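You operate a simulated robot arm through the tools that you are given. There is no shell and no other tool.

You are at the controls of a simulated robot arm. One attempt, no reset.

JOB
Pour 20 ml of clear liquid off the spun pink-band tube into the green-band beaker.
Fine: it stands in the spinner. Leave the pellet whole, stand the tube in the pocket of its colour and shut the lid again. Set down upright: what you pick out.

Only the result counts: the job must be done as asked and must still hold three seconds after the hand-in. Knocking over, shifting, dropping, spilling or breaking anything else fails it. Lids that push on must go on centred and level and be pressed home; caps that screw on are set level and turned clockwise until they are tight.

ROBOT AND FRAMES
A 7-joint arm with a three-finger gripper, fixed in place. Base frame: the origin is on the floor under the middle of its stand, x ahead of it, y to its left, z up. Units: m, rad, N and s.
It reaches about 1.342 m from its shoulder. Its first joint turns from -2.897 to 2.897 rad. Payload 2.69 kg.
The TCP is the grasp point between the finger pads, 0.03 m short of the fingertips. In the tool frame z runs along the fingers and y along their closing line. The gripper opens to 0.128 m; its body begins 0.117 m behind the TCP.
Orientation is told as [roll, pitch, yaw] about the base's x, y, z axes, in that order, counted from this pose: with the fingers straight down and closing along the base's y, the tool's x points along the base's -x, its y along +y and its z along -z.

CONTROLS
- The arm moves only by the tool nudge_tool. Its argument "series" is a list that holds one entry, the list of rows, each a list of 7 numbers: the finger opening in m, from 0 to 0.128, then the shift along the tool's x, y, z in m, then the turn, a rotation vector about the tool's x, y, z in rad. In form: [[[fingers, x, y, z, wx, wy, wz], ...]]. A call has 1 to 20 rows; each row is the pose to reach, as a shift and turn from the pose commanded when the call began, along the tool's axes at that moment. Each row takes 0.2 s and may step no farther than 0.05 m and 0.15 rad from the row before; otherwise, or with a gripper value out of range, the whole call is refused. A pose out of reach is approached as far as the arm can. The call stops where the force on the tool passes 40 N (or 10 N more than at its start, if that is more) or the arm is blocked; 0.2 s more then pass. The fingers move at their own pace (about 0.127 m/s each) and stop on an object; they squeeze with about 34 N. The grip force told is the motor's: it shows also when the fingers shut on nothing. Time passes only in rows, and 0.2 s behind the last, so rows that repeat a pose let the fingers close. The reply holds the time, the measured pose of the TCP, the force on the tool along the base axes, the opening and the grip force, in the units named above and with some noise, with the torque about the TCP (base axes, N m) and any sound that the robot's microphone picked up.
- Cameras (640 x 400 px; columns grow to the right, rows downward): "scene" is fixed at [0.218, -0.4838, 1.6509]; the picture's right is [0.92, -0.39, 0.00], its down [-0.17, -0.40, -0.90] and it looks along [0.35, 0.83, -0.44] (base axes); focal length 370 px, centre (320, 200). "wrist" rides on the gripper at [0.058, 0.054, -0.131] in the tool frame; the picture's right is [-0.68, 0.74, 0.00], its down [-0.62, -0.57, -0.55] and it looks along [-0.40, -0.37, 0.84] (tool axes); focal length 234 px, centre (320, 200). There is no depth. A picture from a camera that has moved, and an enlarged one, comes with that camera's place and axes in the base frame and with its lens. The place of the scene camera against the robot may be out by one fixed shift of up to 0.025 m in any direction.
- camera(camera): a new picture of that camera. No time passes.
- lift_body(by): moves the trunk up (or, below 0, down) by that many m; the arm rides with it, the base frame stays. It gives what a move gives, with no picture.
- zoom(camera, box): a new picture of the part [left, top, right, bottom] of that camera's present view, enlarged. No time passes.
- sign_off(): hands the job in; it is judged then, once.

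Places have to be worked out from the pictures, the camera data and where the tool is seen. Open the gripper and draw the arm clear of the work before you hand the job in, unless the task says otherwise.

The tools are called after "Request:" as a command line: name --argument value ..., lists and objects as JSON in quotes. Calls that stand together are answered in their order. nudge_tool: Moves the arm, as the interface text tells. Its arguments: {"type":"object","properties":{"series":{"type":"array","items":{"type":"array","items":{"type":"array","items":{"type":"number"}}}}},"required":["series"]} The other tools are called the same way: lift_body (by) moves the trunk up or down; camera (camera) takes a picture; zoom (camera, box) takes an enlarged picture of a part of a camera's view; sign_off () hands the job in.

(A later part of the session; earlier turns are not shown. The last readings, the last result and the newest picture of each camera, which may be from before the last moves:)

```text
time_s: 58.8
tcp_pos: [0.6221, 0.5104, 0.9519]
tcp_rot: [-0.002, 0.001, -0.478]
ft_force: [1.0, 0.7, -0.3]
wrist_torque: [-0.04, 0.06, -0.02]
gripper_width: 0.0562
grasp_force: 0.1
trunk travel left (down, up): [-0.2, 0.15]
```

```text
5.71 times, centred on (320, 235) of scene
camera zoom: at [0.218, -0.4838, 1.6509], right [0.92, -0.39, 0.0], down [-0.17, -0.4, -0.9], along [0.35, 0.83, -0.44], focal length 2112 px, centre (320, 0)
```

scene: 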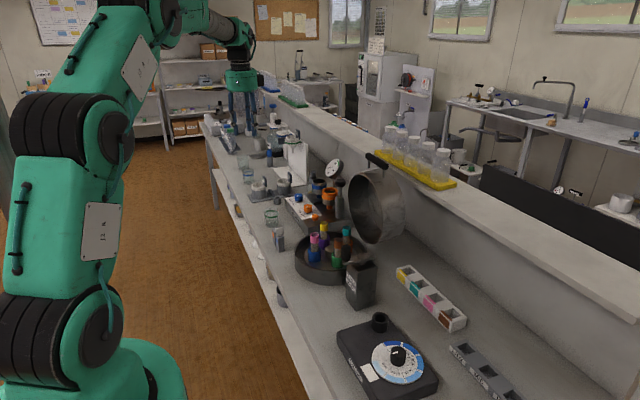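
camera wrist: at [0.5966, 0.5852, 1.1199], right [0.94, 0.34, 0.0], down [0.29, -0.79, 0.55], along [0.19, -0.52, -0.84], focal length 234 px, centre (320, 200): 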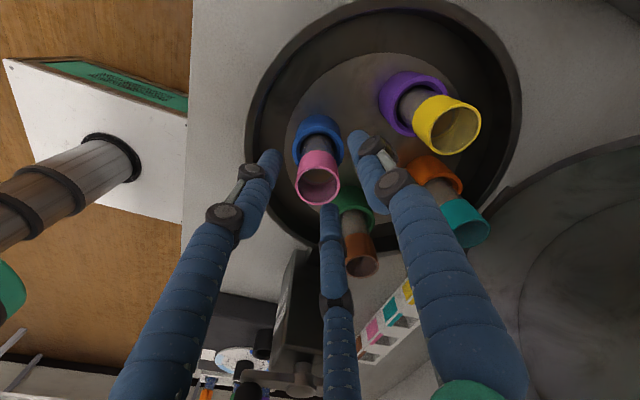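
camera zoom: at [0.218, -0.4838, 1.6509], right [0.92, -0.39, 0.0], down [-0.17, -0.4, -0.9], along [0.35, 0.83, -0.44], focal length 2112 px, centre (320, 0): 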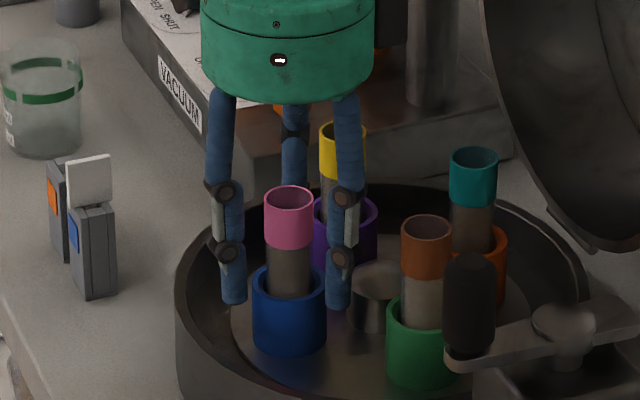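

The fingertips sit slightly below the bucket's top edge, and the rim is really at z≈0.981. I raise 12 mm and then close on the exposed part of the tube.

Request:
nudge_tool --series '[[[0.056, 0, 0, -0.012, 0, 0, 0], [0.05, 0, 0, -0.012, 0, 0, 0], [0.044, 0, 0, -0.012, 0, 0, 0], [0.038, 0, 0, -0.012, 0, 0, 0], [0.034, 0, 0, -0.012, 0, 0, 0], [0.03, 0, 0, -0.012, 0, 0, 0], [0.026, 0, 0, -0.012, 0, 0, 0]]]'

Request:
zoom --camera "wrist" --box '[230, 100, 420, 250]'

Request:
zoom --camera "scene" --box '[280, 200, 360, 270]'

```text
time_s: 60.4
tcp_pos: [0.6204, 0.5083, 0.9651]
tcp_rot: [-0.001, 0.0, -0.48]
ft_force: [-0.4, -0.3, 0.6]
wrist_torque: [-0.01, 0.03, 0.02]
gripper_width: 0.0271
grasp_force: 30.2
trunk travel left (down, up): [-0.2, 0.15]
```

```text
2.67 times, centred on (325, 175) of wrist
camera zoom: at [0.5937, 0.585, 1.0954], right [0.94, 0.34, 0.0], down [0.29, -0.79, 0.55], along [0.19, -0.52, -0.84], focal length 624 px, centre (307, 267)
```

zoom: 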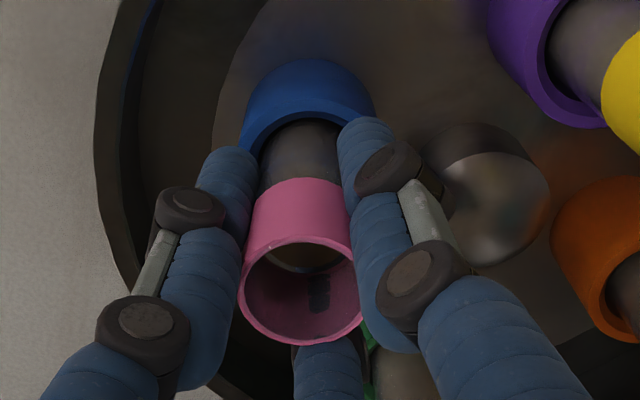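

```text
5.71 times, centred on (320, 235) of scene
camera zoom: at [0.218, -0.4838, 1.6509], right [0.92, -0.39, 0.0], down [-0.17, -0.4, -0.9], along [0.35, 0.83, -0.44], focal length 2112 px, centre (320, 0)
```

zoom: 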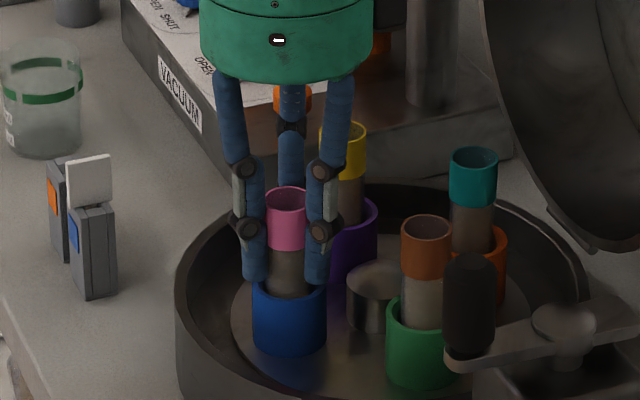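

The tube is gripped (width 0.027, grip 30 N) and undisturbed. I lift it straight up slowly.

Request:
nudge_tool --series '[[[0.02, 0, 0, -0.005, 0, 0, 0], [0.02, 0, 0, -0.015, 0, 0, 0], [0.02, 0, 0, -0.03, 0, 0, 0], [0.02, 0, 0, -0.05, 0, 0, 0], [0.02, 0, 0, -0.07, 0, 0, 0], [0.02, 0, 0, -0.09, 0, 0, 0], [0.02, 0, 0, -0.11, 0, 0, 0], [0.02, 0, 0, -0.125, 0, 0, 0], [0.02, 0, 0, -0.135, 0, 0, 0], [0.02, 0, 0, -0.14, 0, 0, 0]]]'

Request:
zoom --camera "scene" --box '[270, 150, 360, 260]'

Request:
zoom --camera "wrist" --box '[230, 80, 420, 250]'

```text
time_s: 62.5
tcp_pos: [0.6205, 0.5112, 1.1047]
tcp_rot: [0.0, -0.001, -0.481]
ft_force: [-0.7, 0.2, -1.3]
wrist_torque: [0.02, -0.02, -0.02]
gripper_width: 0.0271
grasp_force: 30.0
trunk travel left (down, up): [-0.2, 0.15]
```

```text
3.64 times, centred on (315, 205) of scene
camera zoom: at [0.218, -0.4838, 1.6509], right [0.92, -0.39, 0.0], down [-0.17, -0.4, -0.9], along [0.35, 0.83, -0.44], focal length 1344 px, centre (338, 182)
```

zoom: 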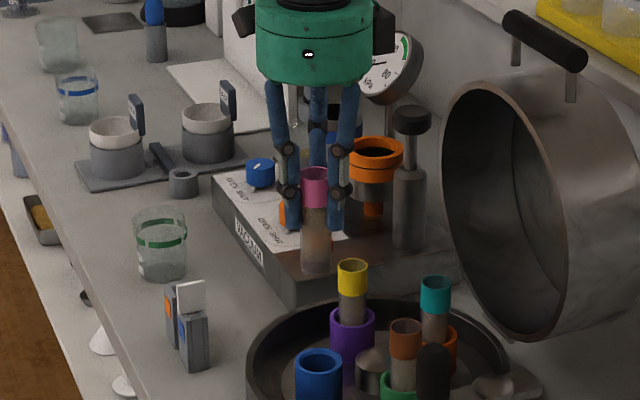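

```text
2.35 times, centred on (325, 165) of wrist
camera zoom: at [0.5928, 0.5858, 1.236], right [0.94, 0.34, 0.0], down [0.29, -0.79, 0.55], along [0.19, -0.52, -0.84], focal length 551 px, centre (308, 282)
```

zoom: 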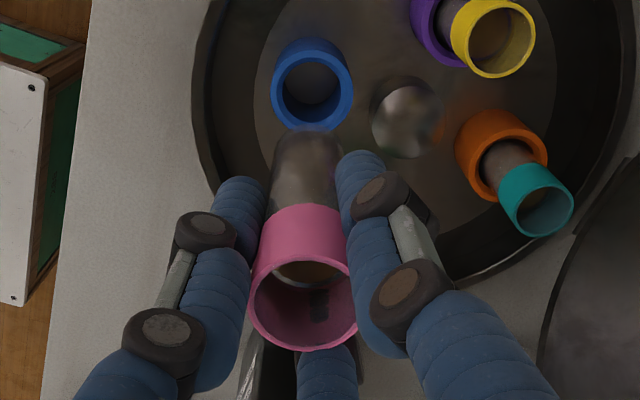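

The tube is out of its bucket. I zoom in on it to see the liquid level and the pellet.

Request:
zoom --camera "scene" --box '[295, 185, 335, 235]'

Request:
zoom --camera "wrist" --box '[290, 120, 360, 190]'

Request:
zoom --camera "scene" --box '[255, 200, 295, 240]'

```text
8.00 times, centred on (315, 210) of scene
camera zoom: at [0.218, -0.4838, 1.6509], right [0.92, -0.39, 0.0], down [-0.17, -0.4, -0.9], along [0.35, 0.83, -0.44], focal length 2956 px, centre (360, 120)
```

zoom: 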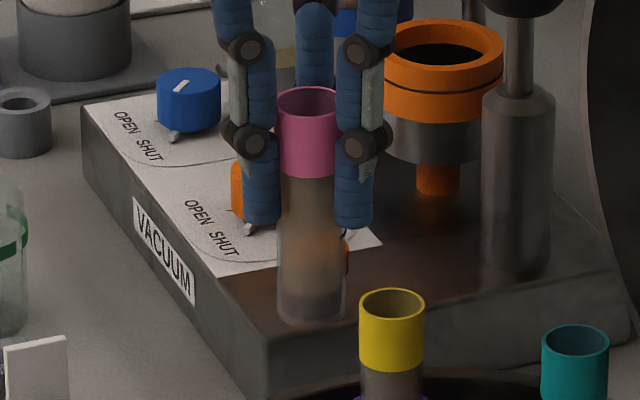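

```text
5.71 times, centred on (325, 155) of wrist
camera zoom: at [0.5928, 0.5858, 1.236], right [0.94, 0.34, 0.0], down [0.29, -0.79, 0.55], along [0.19, -0.52, -0.84], focal length 1338 px, centre (291, 457)
```

zoom: 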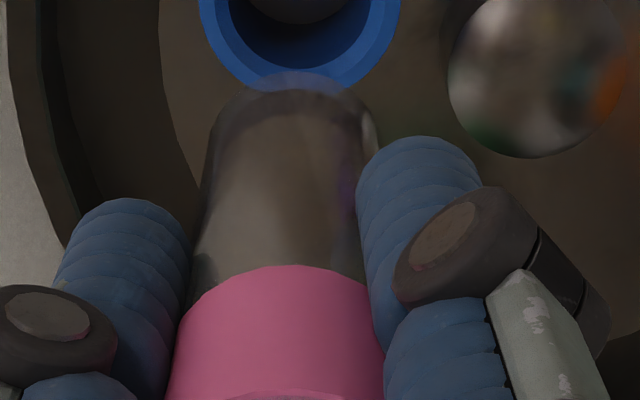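

```text
10.00 times, centred on (275, 220) of scene
camera zoom: at [0.218, -0.4838, 1.6509], right [0.92, -0.39, 0.0], down [-0.17, -0.4, -0.9], along [0.35, 0.83, -0.44], focal length 3695 px, centre (770, 0)
```

zoom: 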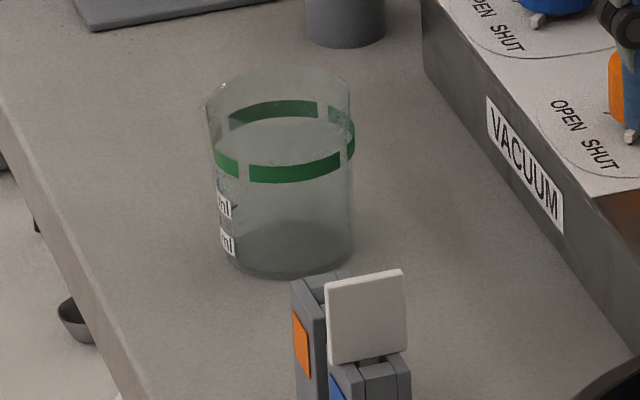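

The tube is about 0.10 m long, with clear liquid up to about the band's lower edge and a grey pellet at the bottom. I carry it upright, smoothly, up and over toward the beaker.

Request:
nudge_tool --series '[[[0.02, 0, 0, -0.008, 0, 0, 0], [0.02, 0.003, 0.003, -0.025, 0, 0, 0], [0.02, 0.01, 0.01, -0.045, 0, 0, 0], [0.02, 0.022, 0.022, -0.065, 0, 0, 0], [0.02, 0.038, 0.038, -0.085, 0, 0, 0], [0.02, 0.057, 0.057, -0.105, 0, 0, 0], [0.02, 0.078, 0.078, -0.12, 0, 0, 0], [0.02, 0.1, 0.1, -0.13, 0, 0, 0], [0.02, 0.122, 0.122, -0.138, 0, 0, 0], [0.02, 0.143, 0.143, -0.143, 0, 0, 0], [0.02, 0.163, 0.163, -0.145, 0, 0, 0], [0.02, 0.18, 0.181, -0.145, 0, 0, 0], [0.02, 0.194, 0.195, -0.145, 0, 0, 0], [0.02, 0.204, 0.205, -0.145, 0, 0, 0], [0.02, 0.211, 0.212, -0.145, 0, 0, 0], [0.02, 0.214, 0.2155, -0.145, 0, 0, 0], [0.02, 0.214, 0.2155, -0.145, 0, 0, 0]]]'

Request:
camera --camera "scene"

Request:
camera --camera "wrist"

```text
time_s: 66.2
tcp_pos: [0.5309, 0.7977, 1.2495]
tcp_rot: [0.0, -0.001, -0.48]
ft_force: [0.2, 0.0, -0.3]
wrist_torque: [0.01, 0.01, 0.0]
gripper_width: 0.0274
grasp_force: 30.1
trunk travel left (down, up): [-0.2, 0.15]
```

```text
taken
```

scene: 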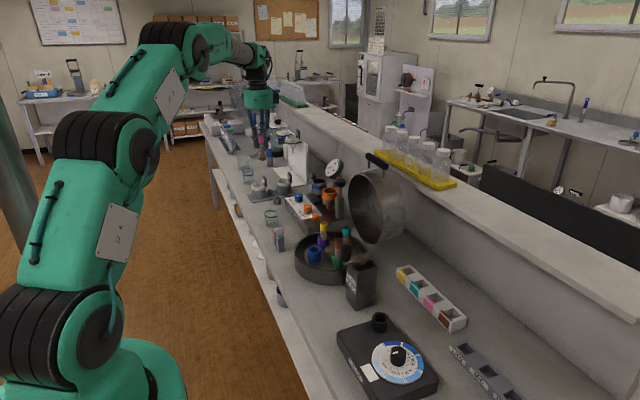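

```text
taken
camera wrist: at [0.5032, 0.8739, 1.381], right [0.94, 0.34, 0.0], down [0.29, -0.79, 0.55], along [0.19, -0.52, -0.84], focal length 234 px, centre (320, 200)
```

wrist: 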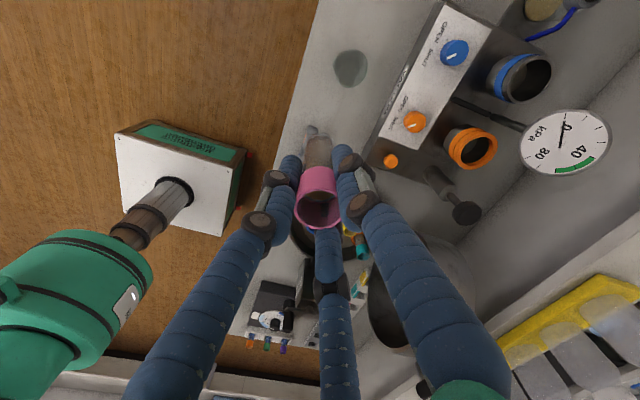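

The beaker is in view. I zoom on it to fix its position and read its marks.

Request:
zoom --camera "wrist" --box '[320, 40, 380, 95]'

Request:
zoom --camera "wrist" --box '[260, 90, 380, 240]'

```text
7.27 times, centred on (350, 68) of wrist
camera zoom: at [0.5032, 0.8739, 1.381], right [0.94, 0.34, 0.0], down [0.29, -0.79, 0.55], along [0.19, -0.52, -0.84], focal length 1703 px, centre (102, 1164)
```

zoom: 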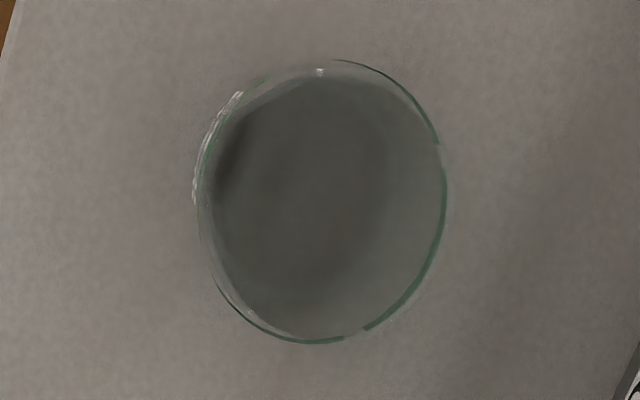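

```text
2.67 times, centred on (320, 165) of wrist
camera zoom: at [0.5032, 0.8739, 1.381], right [0.94, 0.34, 0.0], down [0.29, -0.79, 0.55], along [0.19, -0.52, -0.84], focal length 624 px, centre (320, 293)
```

zoom: 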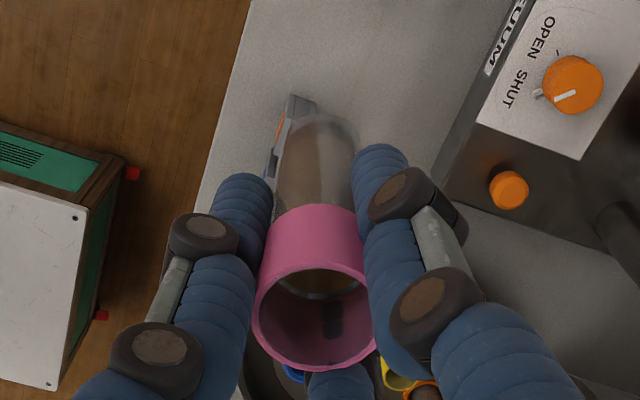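

The beaker's rim is centred at about (0.563, 0.861), radius ≈0.029 m. I lower the trunk by 0.1 m, then tilt part-way (staying under the spill angle of ≈1.2 rad) along the tested azimuth.

Request:
lift_body --by -0.1

Request:
nudge_tool --series '[[[0.02, 0.0, 0.004, -0.005, -0.05, 0, 0], [0.02, 0.0, 0.01, -0.012, -0.12, 0, 0], [0.02, 0.0, 0.017, -0.02, -0.2, 0, 0], [0.02, 0.0, 0.025, -0.028, -0.29, 0, 0], [0.02, 0.0, 0.033, -0.036, -0.38, 0, 0], [0.02, 0.0, 0.04, -0.042, -0.47, 0, 0], [0.02, 0.0, 0.046, -0.045, -0.56, 0, 0], [0.02, 0.0, 0.051, -0.045, -0.65, 0, 0], [0.02, 0.0, 0.053, -0.045, -0.73, 0, 0], [0.02, 0.0, 0.053, -0.045, -0.8, 0, 0], [0.02, 0.0, 0.053, -0.045, -0.85, 0, 0], [0.02, 0.0, 0.053, -0.045, -0.87, 0, 0]]]'

Request:
camera --camera "scene"

Request:
camera --camera "wrist"

```text
time_s: 67.5
tcp_pos: [0.5317, 0.7987, 1.1515]
tcp_rot: [0.001, 0.002, -0.481]
ft_force: [0.0, -0.4, 0.4]
wrist_torque: [-0.03, -0.01, -0.01]
gripper_width: 0.0275
grasp_force: 30.2
trunk travel left (down, up): [-0.1, 0.25]
```

```text
time_s: 70.1
tcp_pos: [0.5557, 0.8447, 1.195]
tcp_rot: [0.87, 0.0, -0.479]
ft_force: [0.1, 1.0, -0.4]
wrist_torque: [-0.01, 0.0, 0.02]
gripper_width: 0.0275
grasp_force: 29.9
trunk travel left (down, up): [-0.1, 0.25]
```

```text
taken
```

scene: 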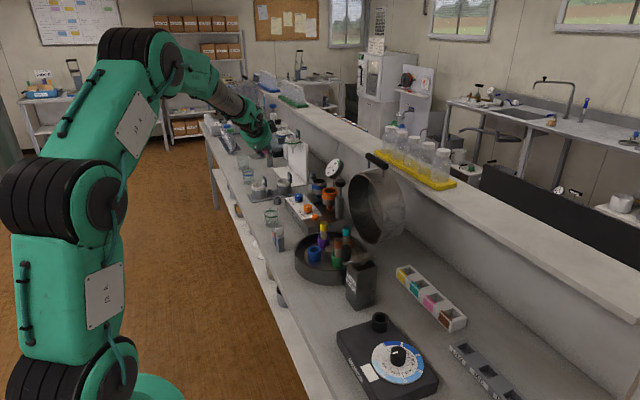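

```text
taken
camera wrist: at [0.4721, 0.8152, 1.3204], right [0.82, 0.11, 0.56], down [0.18, -0.98, -0.08], along [0.54, 0.17, -0.82], focal length 234 px, centre (320, 200)
```

wrist: 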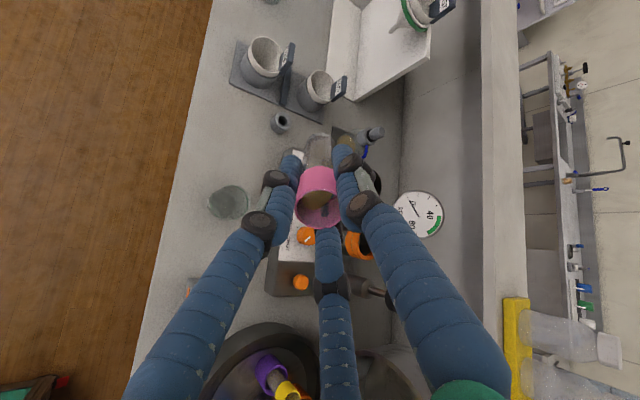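

The tube is tilted to 0.87 rad. I zoom to watch the liquid in the mouth of the tube.

Request:
zoom --camera "wrist" --box '[270, 120, 380, 250]'

Request:
zoom --camera "scene" --box '[230, 100, 310, 180]'

Request:
zoom --camera "wrist" --box '[190, 170, 270, 240]'

```text
3.08 times, centred on (325, 185) of wrist
camera zoom: at [0.4721, 0.8152, 1.3204], right [0.82, 0.11, 0.56], down [0.18, -0.98, -0.08], along [0.54, 0.17, -0.82], focal length 720 px, centre (305, 246)
```

zoom: 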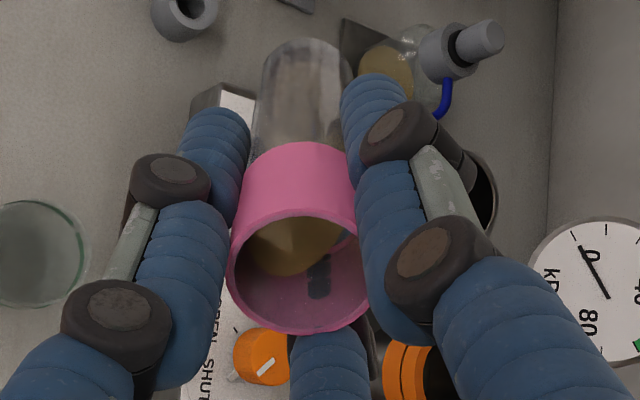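

```text
5.00 times, centred on (270, 140) of scene
camera zoom: at [0.218, -0.4838, 1.6509], right [0.92, -0.39, 0.0], down [-0.17, -0.4, -0.9], along [0.35, 0.83, -0.44], focal length 1848 px, centre (570, 500)
```

zoom: 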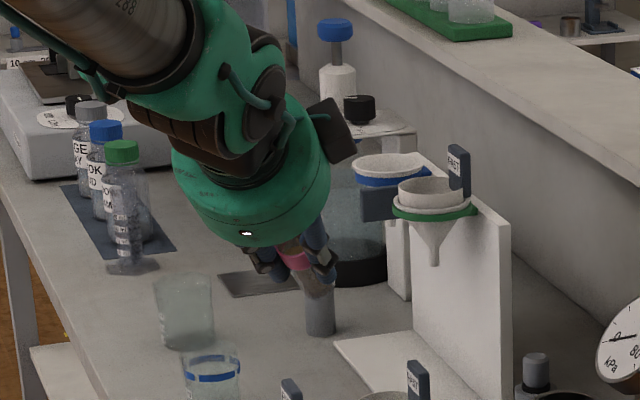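

```text
5.71 times, centred on (230, 205) of wrist
camera zoom: at [0.4721, 0.8152, 1.3204], right [0.82, 0.11, 0.56], down [0.18, -0.98, -0.08], along [0.54, 0.17, -0.82], focal length 1338 px, centre (834, 171)
```

zoom: 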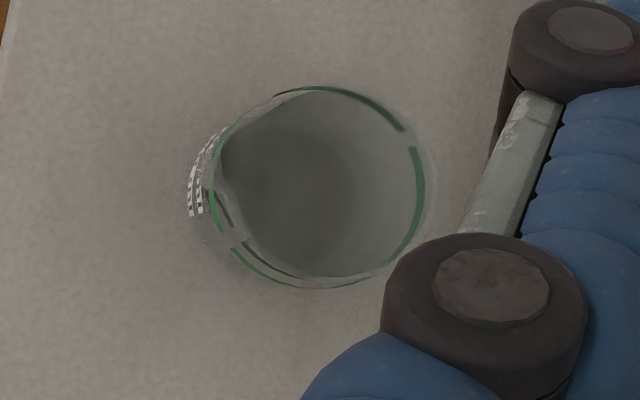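

Liquid is visible but still well below the lip. I lower the trunk by the remaining 0.1 m, keeping this posture, then align over the beaker.

Request:
lift_body --by -0.1

Request:
camera --camera "wrist"

Request:
zoom --camera "scene" --box '[220, 120, 330, 260]'

```text
time_s: 71.4
tcp_pos: [0.5553, 0.8467, 1.0949]
tcp_rot: [0.869, 0.0, -0.48]
ft_force: [-0.4, -0.1, -0.4]
wrist_torque: [-0.02, 0.01, -0.02]
gripper_width: 0.0272
grasp_force: 30.1
trunk travel left (down, up): [0.0, 0.35]
```

```text
taken
camera wrist: at [0.4721, 0.8152, 1.2209], right [0.82, 0.11, 0.56], down [0.18, -0.98, -0.08], along [0.54, 0.17, -0.82], focal length 234 px, centre (320, 200)
```

wrist: 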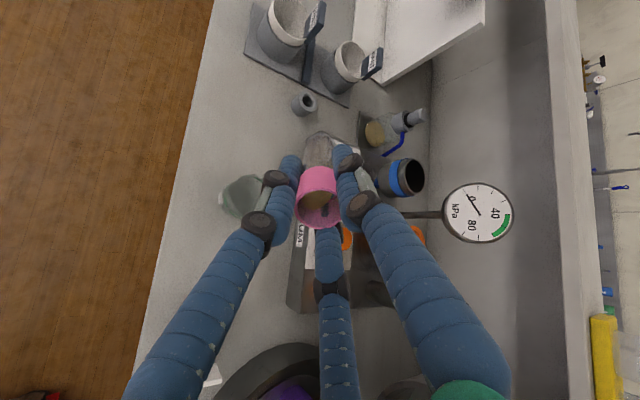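

```text
2.86 times, centred on (275, 190) of scene
camera zoom: at [0.218, -0.4838, 1.6509], right [0.92, -0.39, 0.0], down [-0.17, -0.4, -0.9], along [0.35, 0.83, -0.44], focal length 1056 px, centre (449, 229)
```

zoom: 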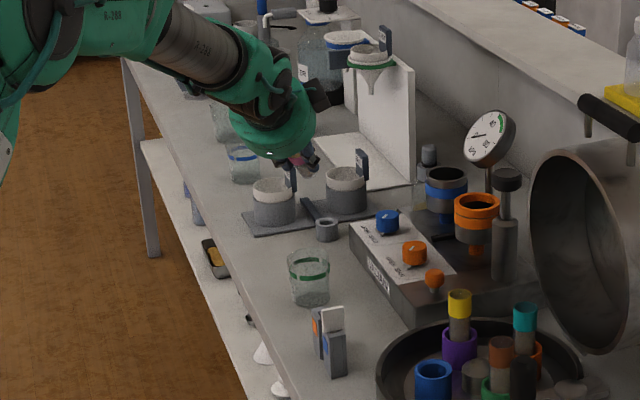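

The beaker is partly behind a finger, but its left side is visible. I zoom for a second fix on its position and height.

Request:
zoom --camera "wrist" --box '[200, 150, 300, 240]'

Request:
zoom --camera "scene" --box '[260, 195, 300, 245]'

```text
4.44 times, centred on (250, 195) of wrist
camera zoom: at [0.4721, 0.8152, 1.2209], right [0.82, 0.11, 0.56], down [0.18, -0.98, -0.08], along [0.54, 0.17, -0.82], focal length 1041 px, centre (631, 222)
```

zoom: 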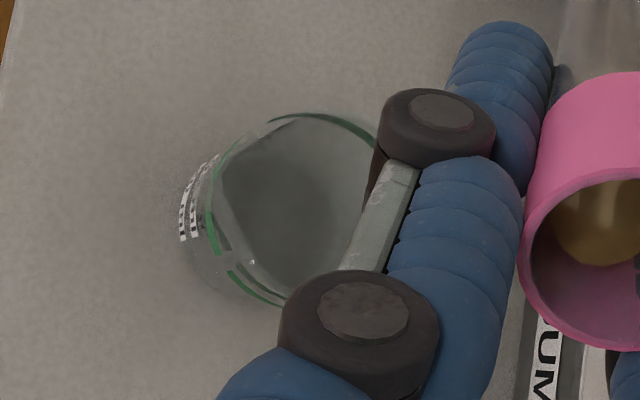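

```text
8.00 times, centred on (280, 220) of scene
camera zoom: at [0.218, -0.4838, 1.6509], right [0.92, -0.39, 0.0], down [-0.17, -0.4, -0.9], along [0.35, 0.83, -0.44], focal length 2956 px, centre (640, 40)
```

zoom: 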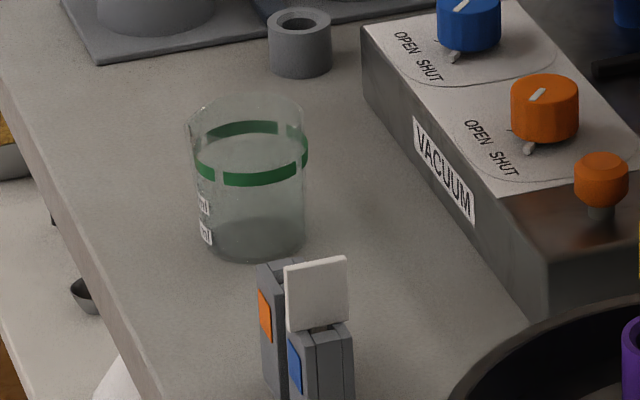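

The beaker's rim centre is about (0.560, 0.860, 0.918). I bring the tube's lip over it, still at tilt ≈1.05 and about 9 cm above the rim.

Request:
nudge_tool --series '[[[0.02, 0.0003, -0.004, 0.01, -0.02, 0, 0], [0.02, 0.0007, -0.012, 0.029, -0.06, 0, 0], [0.02, 0.0013, -0.021, 0.051, -0.11, 0, 0], [0.02, 0.0017, -0.028, 0.068, -0.15, 0, 0], [0.02, 0.002, -0.032, 0.0784, -0.18, 0, 0], [0.02, 0.002, -0.032, 0.0784, -0.18, 0, 0]]]'

Request:
camera --camera "wrist"

Request:
zoom --camera "scene" --box '[230, 150, 310, 260]'

```text
time_s: 72.8
tcp_pos: [0.5719, 0.8817, 1.0182]
tcp_rot: [1.05, 0.0, -0.479]
ft_force: [-0.2, 0.2, -1.1]
wrist_torque: [0.0, -0.05, -0.01]
gripper_width: 0.0273
grasp_force: 29.8
trunk travel left (down, up): [0.0, 0.35]
```

```text
taken
camera wrist: at [0.4792, 0.8335, 1.1305], right [0.77, 0.01, 0.64], down [0.2, -0.96, -0.22], along [0.61, 0.29, -0.74], focal length 234 px, centre (320, 200)
```

wrist: 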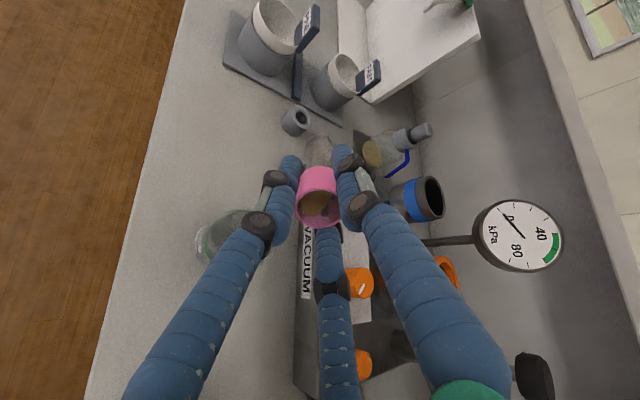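

```text
3.64 times, centred on (270, 205) of scene
camera zoom: at [0.218, -0.4838, 1.6509], right [0.92, -0.39, 0.0], down [-0.17, -0.4, -0.9], along [0.35, 0.83, -0.44], focal length 1344 px, centre (502, 182)
```

zoom: 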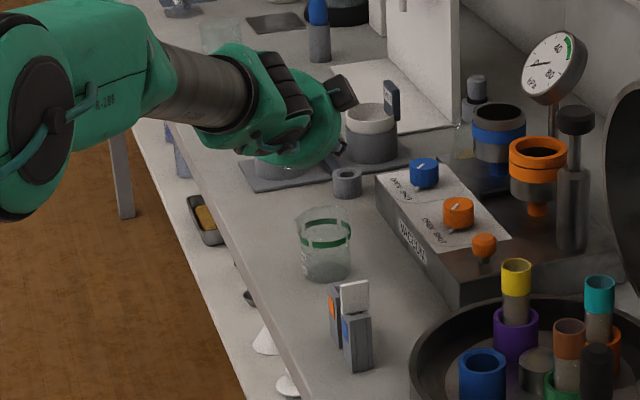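

The lip is above the beaker. I check the liquid at the mouth with a zoom before lowering.

Request:
zoom --camera "wrist" --box '[270, 140, 370, 250]'

Request:
zoom --camera "wrist" --box '[180, 180, 300, 280]'

```text
3.64 times, centred on (320, 195) of wrist
camera zoom: at [0.4792, 0.8335, 1.1305], right [0.77, 0.01, 0.64], down [0.2, -0.96, -0.22], along [0.61, 0.29, -0.74], focal length 852 px, centre (320, 218)
```

zoom: 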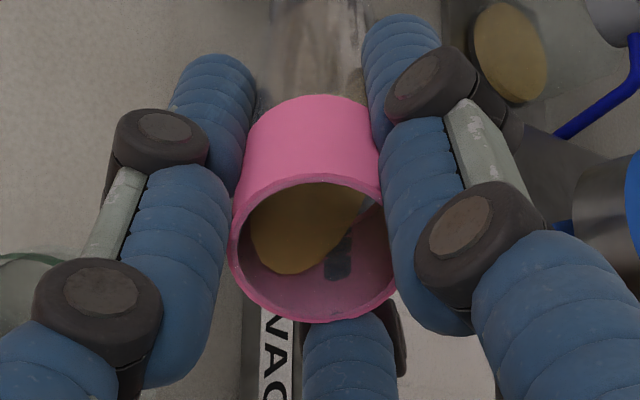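

```text
4.00 times, centred on (240, 230) of wrist
camera zoom: at [0.4792, 0.8335, 1.1305], right [0.77, 0.01, 0.64], down [0.2, -0.96, -0.22], along [0.61, 0.29, -0.74], focal length 937 px, centre (640, 80)
```

zoom: 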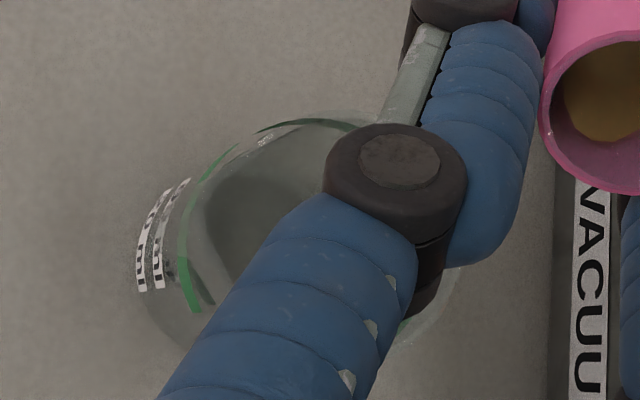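

The liquid edge is still short of the lip, which is centred over the beaker. I lower 4.8 cm to the pouring height (lip about 4.5 cm above the beaker's rim).

Request:
nudge_tool --series '[[[0.02, 0, -0.006, 0.0035, 0, 0, 0], [0.02, 0, -0.017, 0.0098, 0, 0, 0], [0.02, 0, -0.029, 0.0167, 0, 0, 0], [0.02, 0, -0.038, 0.0218, 0, 0, 0], [0.02, 0, -0.0416, 0.0239, 0, 0, 0], [0.02, 0, -0.0416, 0.0239, 0, 0, 0]]]'

Request:
zoom --camera "wrist" --box '[160, 130, 380, 290]'

Request:
zoom --camera "scene" --box '[240, 160, 320, 260]'

```text
time_s: 74.2
tcp_pos: [0.572, 0.881, 0.9713]
tcp_rot: [1.048, -0.001, -0.481]
ft_force: [-0.3, 1.0, -0.3]
wrist_torque: [-0.01, -0.02, 0.01]
gripper_width: 0.0274
grasp_force: 30.4
trunk travel left (down, up): [0.0, 0.35]
```

```text
2.50 times, centred on (270, 210) of wrist
camera zoom: at [0.4789, 0.832, 1.0829], right [0.77, 0.01, 0.64], down [0.2, -0.96, -0.22], along [0.61, 0.29, -0.74], focal length 585 px, centre (445, 175)
```

zoom: 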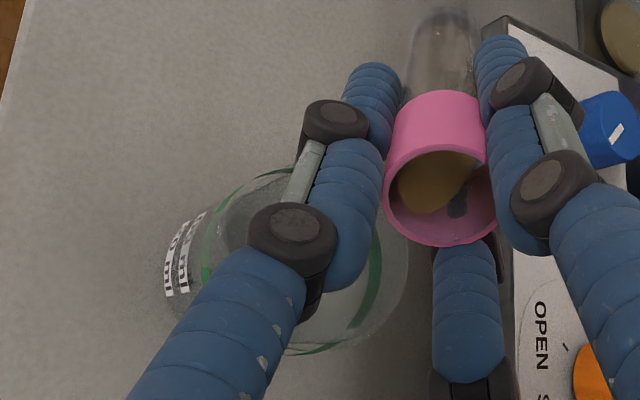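

```text
4.00 times, centred on (280, 210) of scene
camera zoom: at [0.218, -0.4838, 1.6509], right [0.92, -0.39, 0.0], down [-0.17, -0.4, -0.9], along [0.35, 0.83, -0.44], focal length 1478 px, centre (480, 160)
```

zoom: 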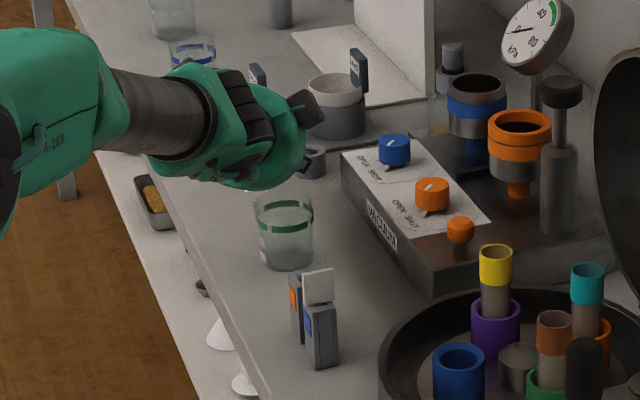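

The lip is right over the beaker's centre. I begin tilting slowly, first to about 1.15 rad, and check.

Request:
nudge_tool --series '[[[0.02, 0, 0, 0, -0.025, 0, 0], [0.02, 0, 0, 0, -0.05, 0, 0], [0.02, 0, 0, 0, -0.075, 0, 0], [0.02, 0, 0, 0, -0.1, 0, 0], [0.02, 0, 0, 0, -0.1, 0, 0]]]'

Request:
zoom --camera "wrist" --box '[160, 130, 380, 290]'

Request:
zoom --camera "scene" --box '[255, 195, 305, 245]'

```text
time_s: 75.4
tcp_pos: [0.573, 0.88, 0.9703]
tcp_rot: [1.151, 0.0, -0.478]
ft_force: [-0.9, -0.3, -0.2]
wrist_torque: [0.01, 0.02, 0.01]
gripper_width: 0.0273
grasp_force: 29.8
trunk travel left (down, up): [0.0, 0.35]
```

```text
2.50 times, centred on (270, 210) of wrist
camera zoom: at [0.474, 0.8219, 1.0734], right [0.74, -0.05, 0.67], down [0.21, -0.93, -0.29], along [0.64, 0.36, -0.68], focal length 585 px, centre (445, 175)
```

zoom: 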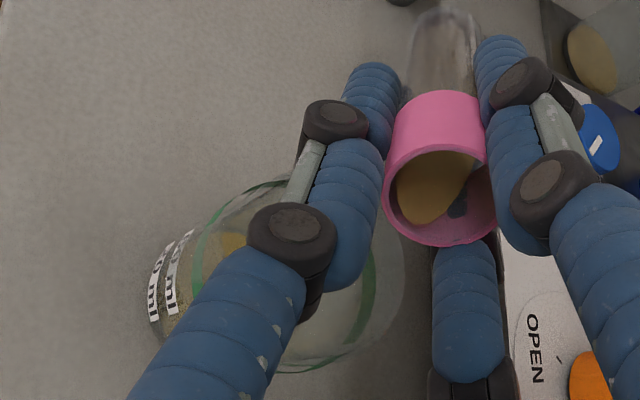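

```text
8.00 times, centred on (280, 220) of scene
camera zoom: at [0.218, -0.4838, 1.6509], right [0.92, -0.39, 0.0], down [-0.17, -0.4, -0.9], along [0.35, 0.83, -0.44], focal length 2956 px, centre (640, 40)
```

zoom: 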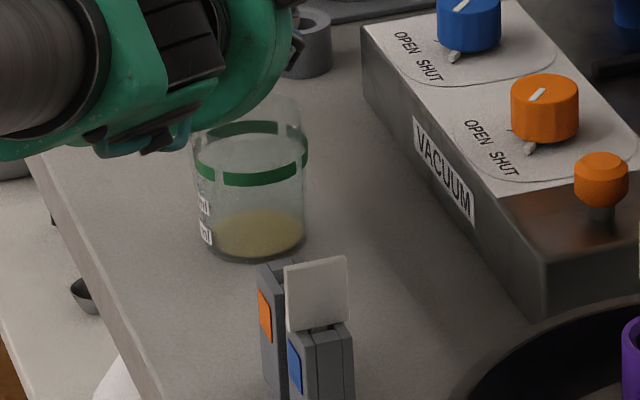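

Liquid has started to flow into the beaker. I zoom to read the level against the marks and to check whether it is still flowing.

Request:
zoom --camera "scene" --box '[262, 210, 282, 232]'

Request:
zoom --camera "wrist" --box '[205, 205, 265, 275]'

Request:
zoom --camera "wrist" --box '[285, 150, 355, 240]'

```text
16.00 times, centred on (272, 221) of scene
camera zoom: at [0.218, -0.4838, 1.6509], right [0.92, -0.39, 0.0], down [-0.17, -0.4, -0.9], along [0.35, 0.83, -0.44], focal length 5912 px, centre (1088, -136)
```

zoom: 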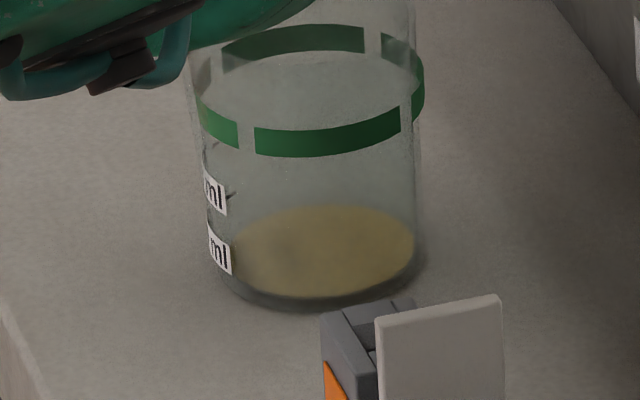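

```text
5.71 times, centred on (235, 240) of wrist
camera zoom: at [0.474, 0.8219, 1.0734], right [0.74, -0.05, 0.67], down [0.21, -0.93, -0.29], along [0.64, 0.36, -0.68], focal length 1338 px, centre (806, -29)
```

zoom: 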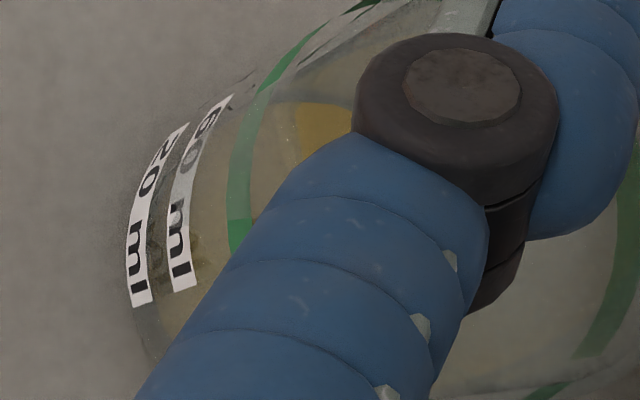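

```text
4.44 times, centred on (320, 195) of wrist
camera zoom: at [0.474, 0.8219, 1.0734], right [0.74, -0.05, 0.67], down [0.21, -0.93, -0.29], along [0.64, 0.36, -0.68], focal length 1041 px, centre (320, 222)
```

zoom: 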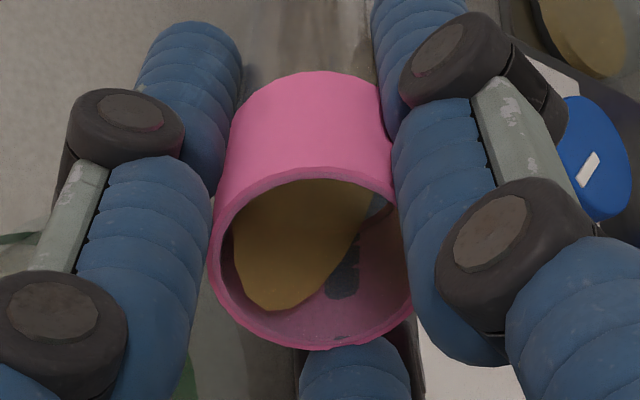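

The marks read "20 ml" (lower) and "60 ml" (upper). I zoom much closer on the lower mark and the liquid line.

Request:
zoom --camera "scene" --box '[266, 218, 276, 232]'

Request:
zoom --camera "scene" --box '[266, 214, 288, 234]'

Request:
zoom --camera "wrist" --box '[212, 210, 242, 260]'

```text
16.00 times, centred on (271, 225) of scene
camera zoom: at [0.218, -0.4838, 1.6509], right [0.92, -0.39, 0.0], down [-0.17, -0.4, -0.9], along [0.35, 0.83, -0.44], focal length 5912 px, centre (1104, -200)
```

zoom: 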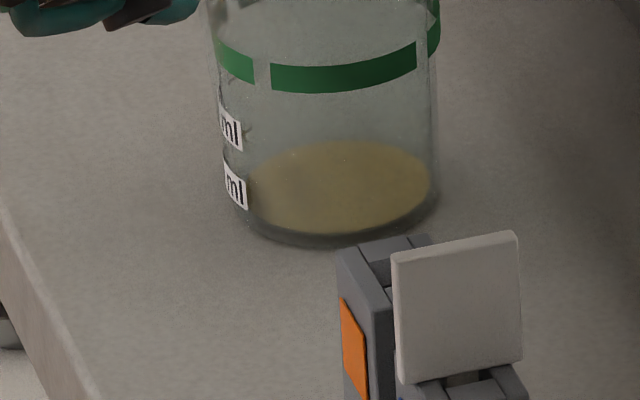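

```text
16.00 times, centred on (277, 224) of scene
camera zoom: at [0.218, -0.4838, 1.6509], right [0.92, -0.39, 0.0], down [-0.17, -0.4, -0.9], along [0.35, 0.83, -0.44], focal length 5912 px, centre (1008, -184)
```

zoom: 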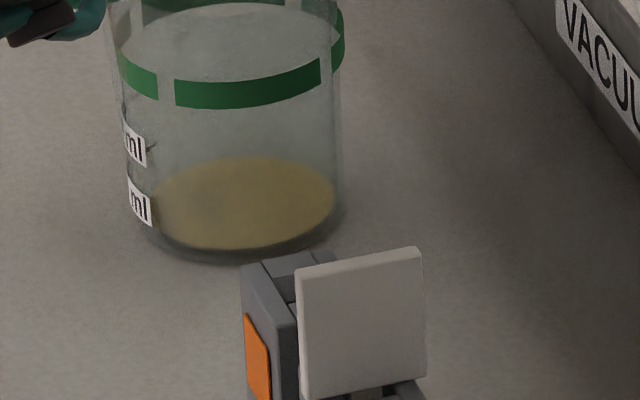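

```text
8.00 times, centred on (227, 235) of wrist
camera zoom: at [0.474, 0.8219, 1.0734], right [0.74, -0.05, 0.67], down [0.21, -0.93, -0.29], along [0.64, 0.36, -0.68], focal length 1873 px, centre (1064, -80)
```

zoom: 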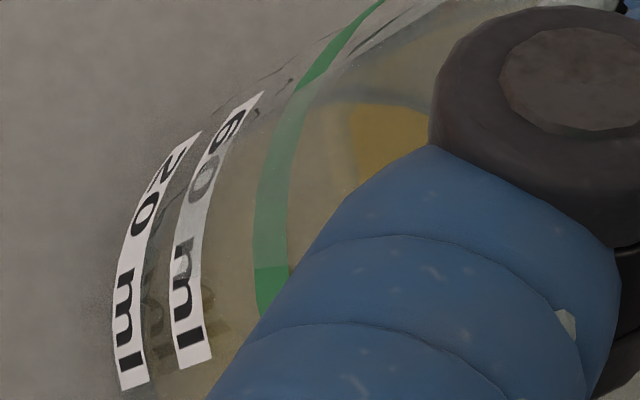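

By my reading the 20 ml ring lies about 26 px above the present surface, so only a few ml have flowed. I tilt a little further, in small increments.

Request:
nudge_tool --series '[[[0.02, 0, 0, 0, 0, 0, 0], [0.02, 0, 0, 0, -0.015, 0, 0], [0.02, 0, 0, 0, -0.03, 0, 0], [0.02, 0, 0, 0, -0.03, 0, 0], [0.02, 0, 0, 0, -0.03, 0, 0]]]'

Request:
zoom --camera "scene" --box '[266, 218, 276, 232]'

Request:
zoom --camera "wrist" --box '[160, 130, 380, 290]'

```text
time_s: 76.6
tcp_pos: [0.5721, 0.8806, 0.9724]
tcp_rot: [1.18, -0.001, -0.481]
ft_force: [0.3, 0.9, -1.2]
wrist_torque: [0.0, 0.02, -0.01]
gripper_width: 0.0272
grasp_force: 29.7
trunk travel left (down, up): [0.0, 0.35]
```

```text
16.00 times, centred on (271, 225) of scene
camera zoom: at [0.218, -0.4838, 1.6509], right [0.92, -0.39, 0.0], down [-0.17, -0.4, -0.9], along [0.35, 0.83, -0.44], focal length 5912 px, centre (1104, -200)
```

zoom: 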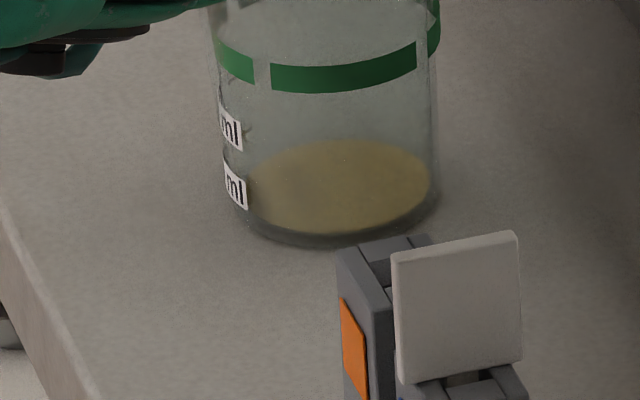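

```text
2.50 times, centred on (270, 210) of wrist
camera zoom: at [0.4728, 0.8191, 1.0712], right [0.73, -0.06, 0.68], down [0.21, -0.93, -0.31], along [0.65, 0.37, -0.66], focal length 585 px, centre (445, 175)
```

zoom: 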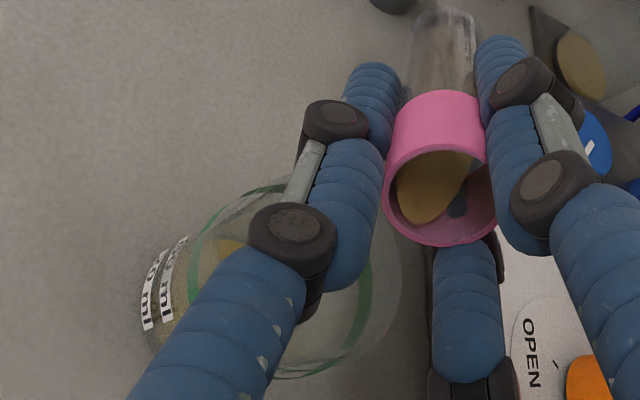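

The level rose slightly and the flow stays inside the beaker. I continue to about 1.26 rad in slow steps.

Request:
nudge_tool --series '[[[0.02, 0, 0, 0, -0.015, 0, 0], [0.02, 0, 0, 0, -0.03, 0, 0], [0.02, 0, 0, 0, -0.045, 0, 0], [0.02, 0, 0, 0, -0.06, 0, 0], [0.02, 0, 0, 0, -0.07, 0, 0], [0.02, 0, 0, 0, -0.08, 0, 0], [0.02, 0, 0, 0, -0.08, 0, 0], [0.02, 0, 0, 0, -0.08, 0, 0]]]'

Request:
zoom --camera "scene" --box '[266, 218, 276, 232]'

Request:
zoom --camera "wrist" --box '[160, 130, 380, 290]'

```text
time_s: 78.4
tcp_pos: [0.5695, 0.8801, 0.9721]
tcp_rot: [1.258, -0.001, -0.48]
ft_force: [0.6, 0.0, 0.1]
wrist_torque: [-0.01, -0.01, 0.04]
gripper_width: 0.0274
grasp_force: 30.1
trunk travel left (down, up): [0.0, 0.35]
```

```text
16.00 times, centred on (271, 225) of scene
camera zoom: at [0.218, -0.4838, 1.6509], right [0.92, -0.39, 0.0], down [-0.17, -0.4, -0.9], along [0.35, 0.83, -0.44], focal length 5912 px, centre (1104, -200)
```

zoom: 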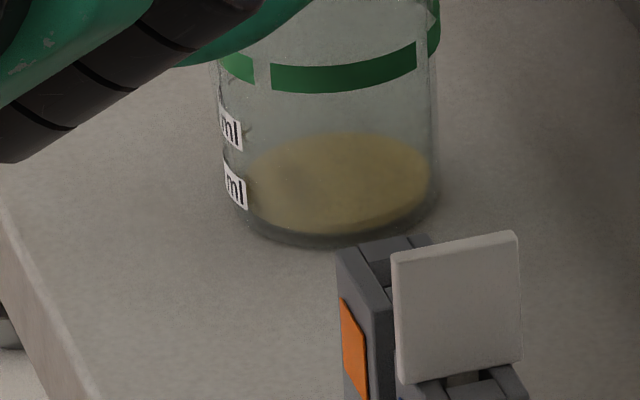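

```text
2.50 times, centred on (270, 210) of wrist
camera zoom: at [0.4683, 0.813, 1.0632], right [0.7, -0.11, 0.7], down [0.22, -0.9, -0.37], along [0.67, 0.42, -0.61], focal length 585 px, centre (445, 175)
```

zoom: 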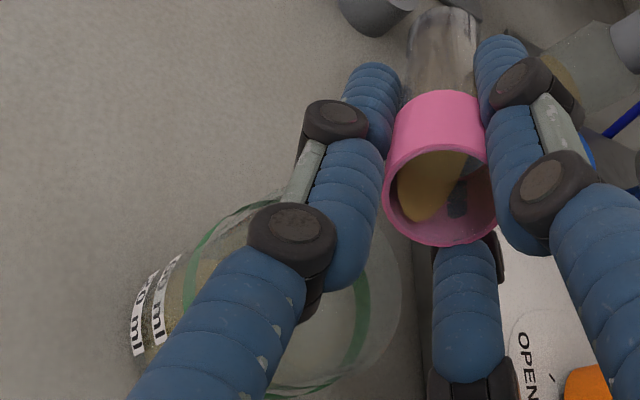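

The depth is now roughly 6 ml by my reading, matching the model. I continue slowly to about 1.33 rad.

Request:
nudge_tool --series '[[[0.02, 0, 0, 0, -0.012, 0, 0], [0.02, 0, 0, 0, -0.024, 0, 0], [0.02, 0, 0, 0, -0.036, 0, 0], [0.02, 0, 0, 0, -0.048, 0, 0], [0.02, 0, 0, 0, -0.06, 0, 0], [0.02, 0, 0, 0, -0.07, 0, 0], [0.02, 0, 0, 0, -0.07, 0, 0], [0.02, 0, 0, 0, -0.07, 0, 0]]]'

Request:
zoom --camera "scene" --box '[266, 218, 276, 232]'

Request:
zoom --camera "wrist" --box '[160, 130, 380, 290]'

```text
time_s: 80.2
tcp_pos: [0.5722, 0.8825, 0.9711]
tcp_rot: [1.329, 0.0, -0.48]
ft_force: [0.8, -0.3, -1.4]
wrist_torque: [-0.03, 0.05, -0.02]
gripper_width: 0.0272
grasp_force: 29.8
trunk travel left (down, up): [0.0, 0.35]
```

```text
16.00 times, centred on (271, 225) of scene
camera zoom: at [0.218, -0.4838, 1.6509], right [0.92, -0.39, 0.0], down [-0.17, -0.4, -0.9], along [0.35, 0.83, -0.44], focal length 5912 px, centre (1104, -200)
```

zoom: 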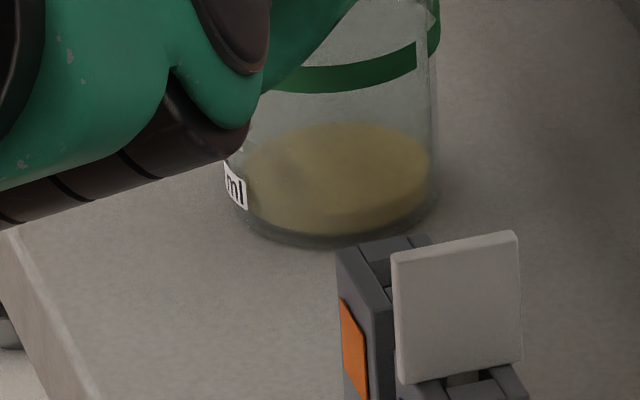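

```text
2.50 times, centred on (270, 210) of wrist
camera zoom: at [0.4657, 0.8075, 1.0544], right [0.68, -0.16, 0.71], down [0.24, -0.88, -0.42], along [0.69, 0.45, -0.56], focal length 585 px, centre (445, 175)
```

zoom: 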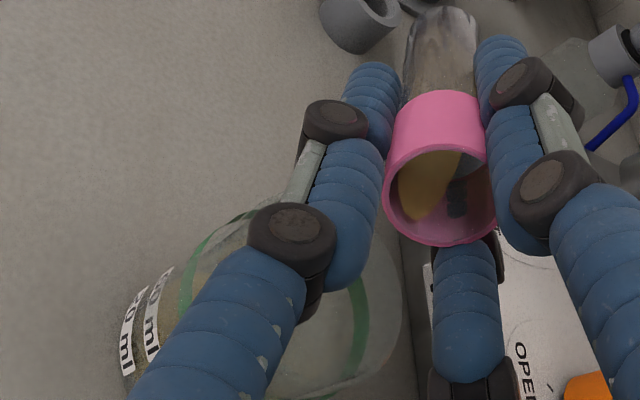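

The level is at roughly 14–15 ml by the mark rings (20 ml ring about 6 px above). I tilt a little more, to about 1.352 rad, and recheck.

Request:
nudge_tool --series '[[[0.02, 0, 0, 0, -0.008, 0, 0], [0.02, 0, 0, 0, -0.016, 0, 0], [0.02, 0, 0, 0, -0.023, 0, 0], [0.02, 0, 0, 0, -0.023, 0, 0], [0.02, 0, 0, 0, -0.023, 0, 0], [0.02, 0, 0, 0, -0.023, 0, 0]]]'

Request:
zoom --camera "scene" --box '[266, 218, 276, 232]'

Request:
zoom --camera "wrist" --box '[190, 200, 290, 290]'

```text
time_s: 81.6
tcp_pos: [0.5708, 0.88, 0.9707]
tcp_rot: [1.354, 0.001, -0.479]
ft_force: [0.0, 0.4, -0.3]
wrist_torque: [-0.02, 0.02, -0.03]
gripper_width: 0.0271
grasp_force: 30.3
trunk travel left (down, up): [0.0, 0.35]
```

```text
16.00 times, centred on (271, 225) of scene
camera zoom: at [0.218, -0.4838, 1.6509], right [0.92, -0.39, 0.0], down [-0.17, -0.4, -0.9], along [0.35, 0.83, -0.44], focal length 5912 px, centre (1104, -200)
```

zoom: 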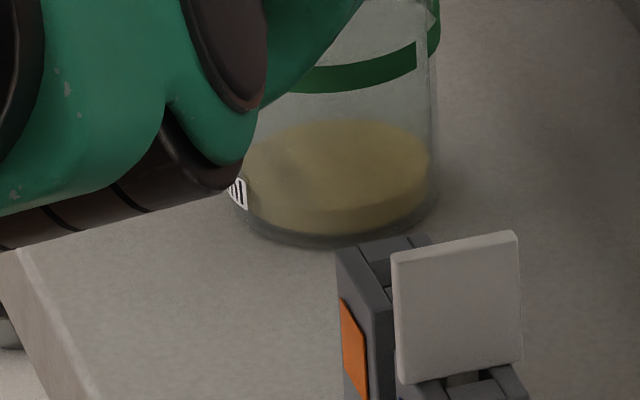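

```text
4.44 times, centred on (240, 245) of wrist
camera zoom: at [0.4644, 0.8056, 1.0522], right [0.67, -0.17, 0.72], down [0.24, -0.87, -0.43], along [0.7, 0.47, -0.54], focal length 1041 px, centre (676, 0)
```

zoom: 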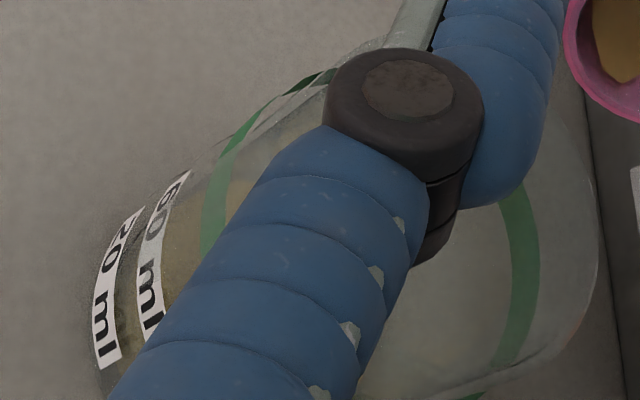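

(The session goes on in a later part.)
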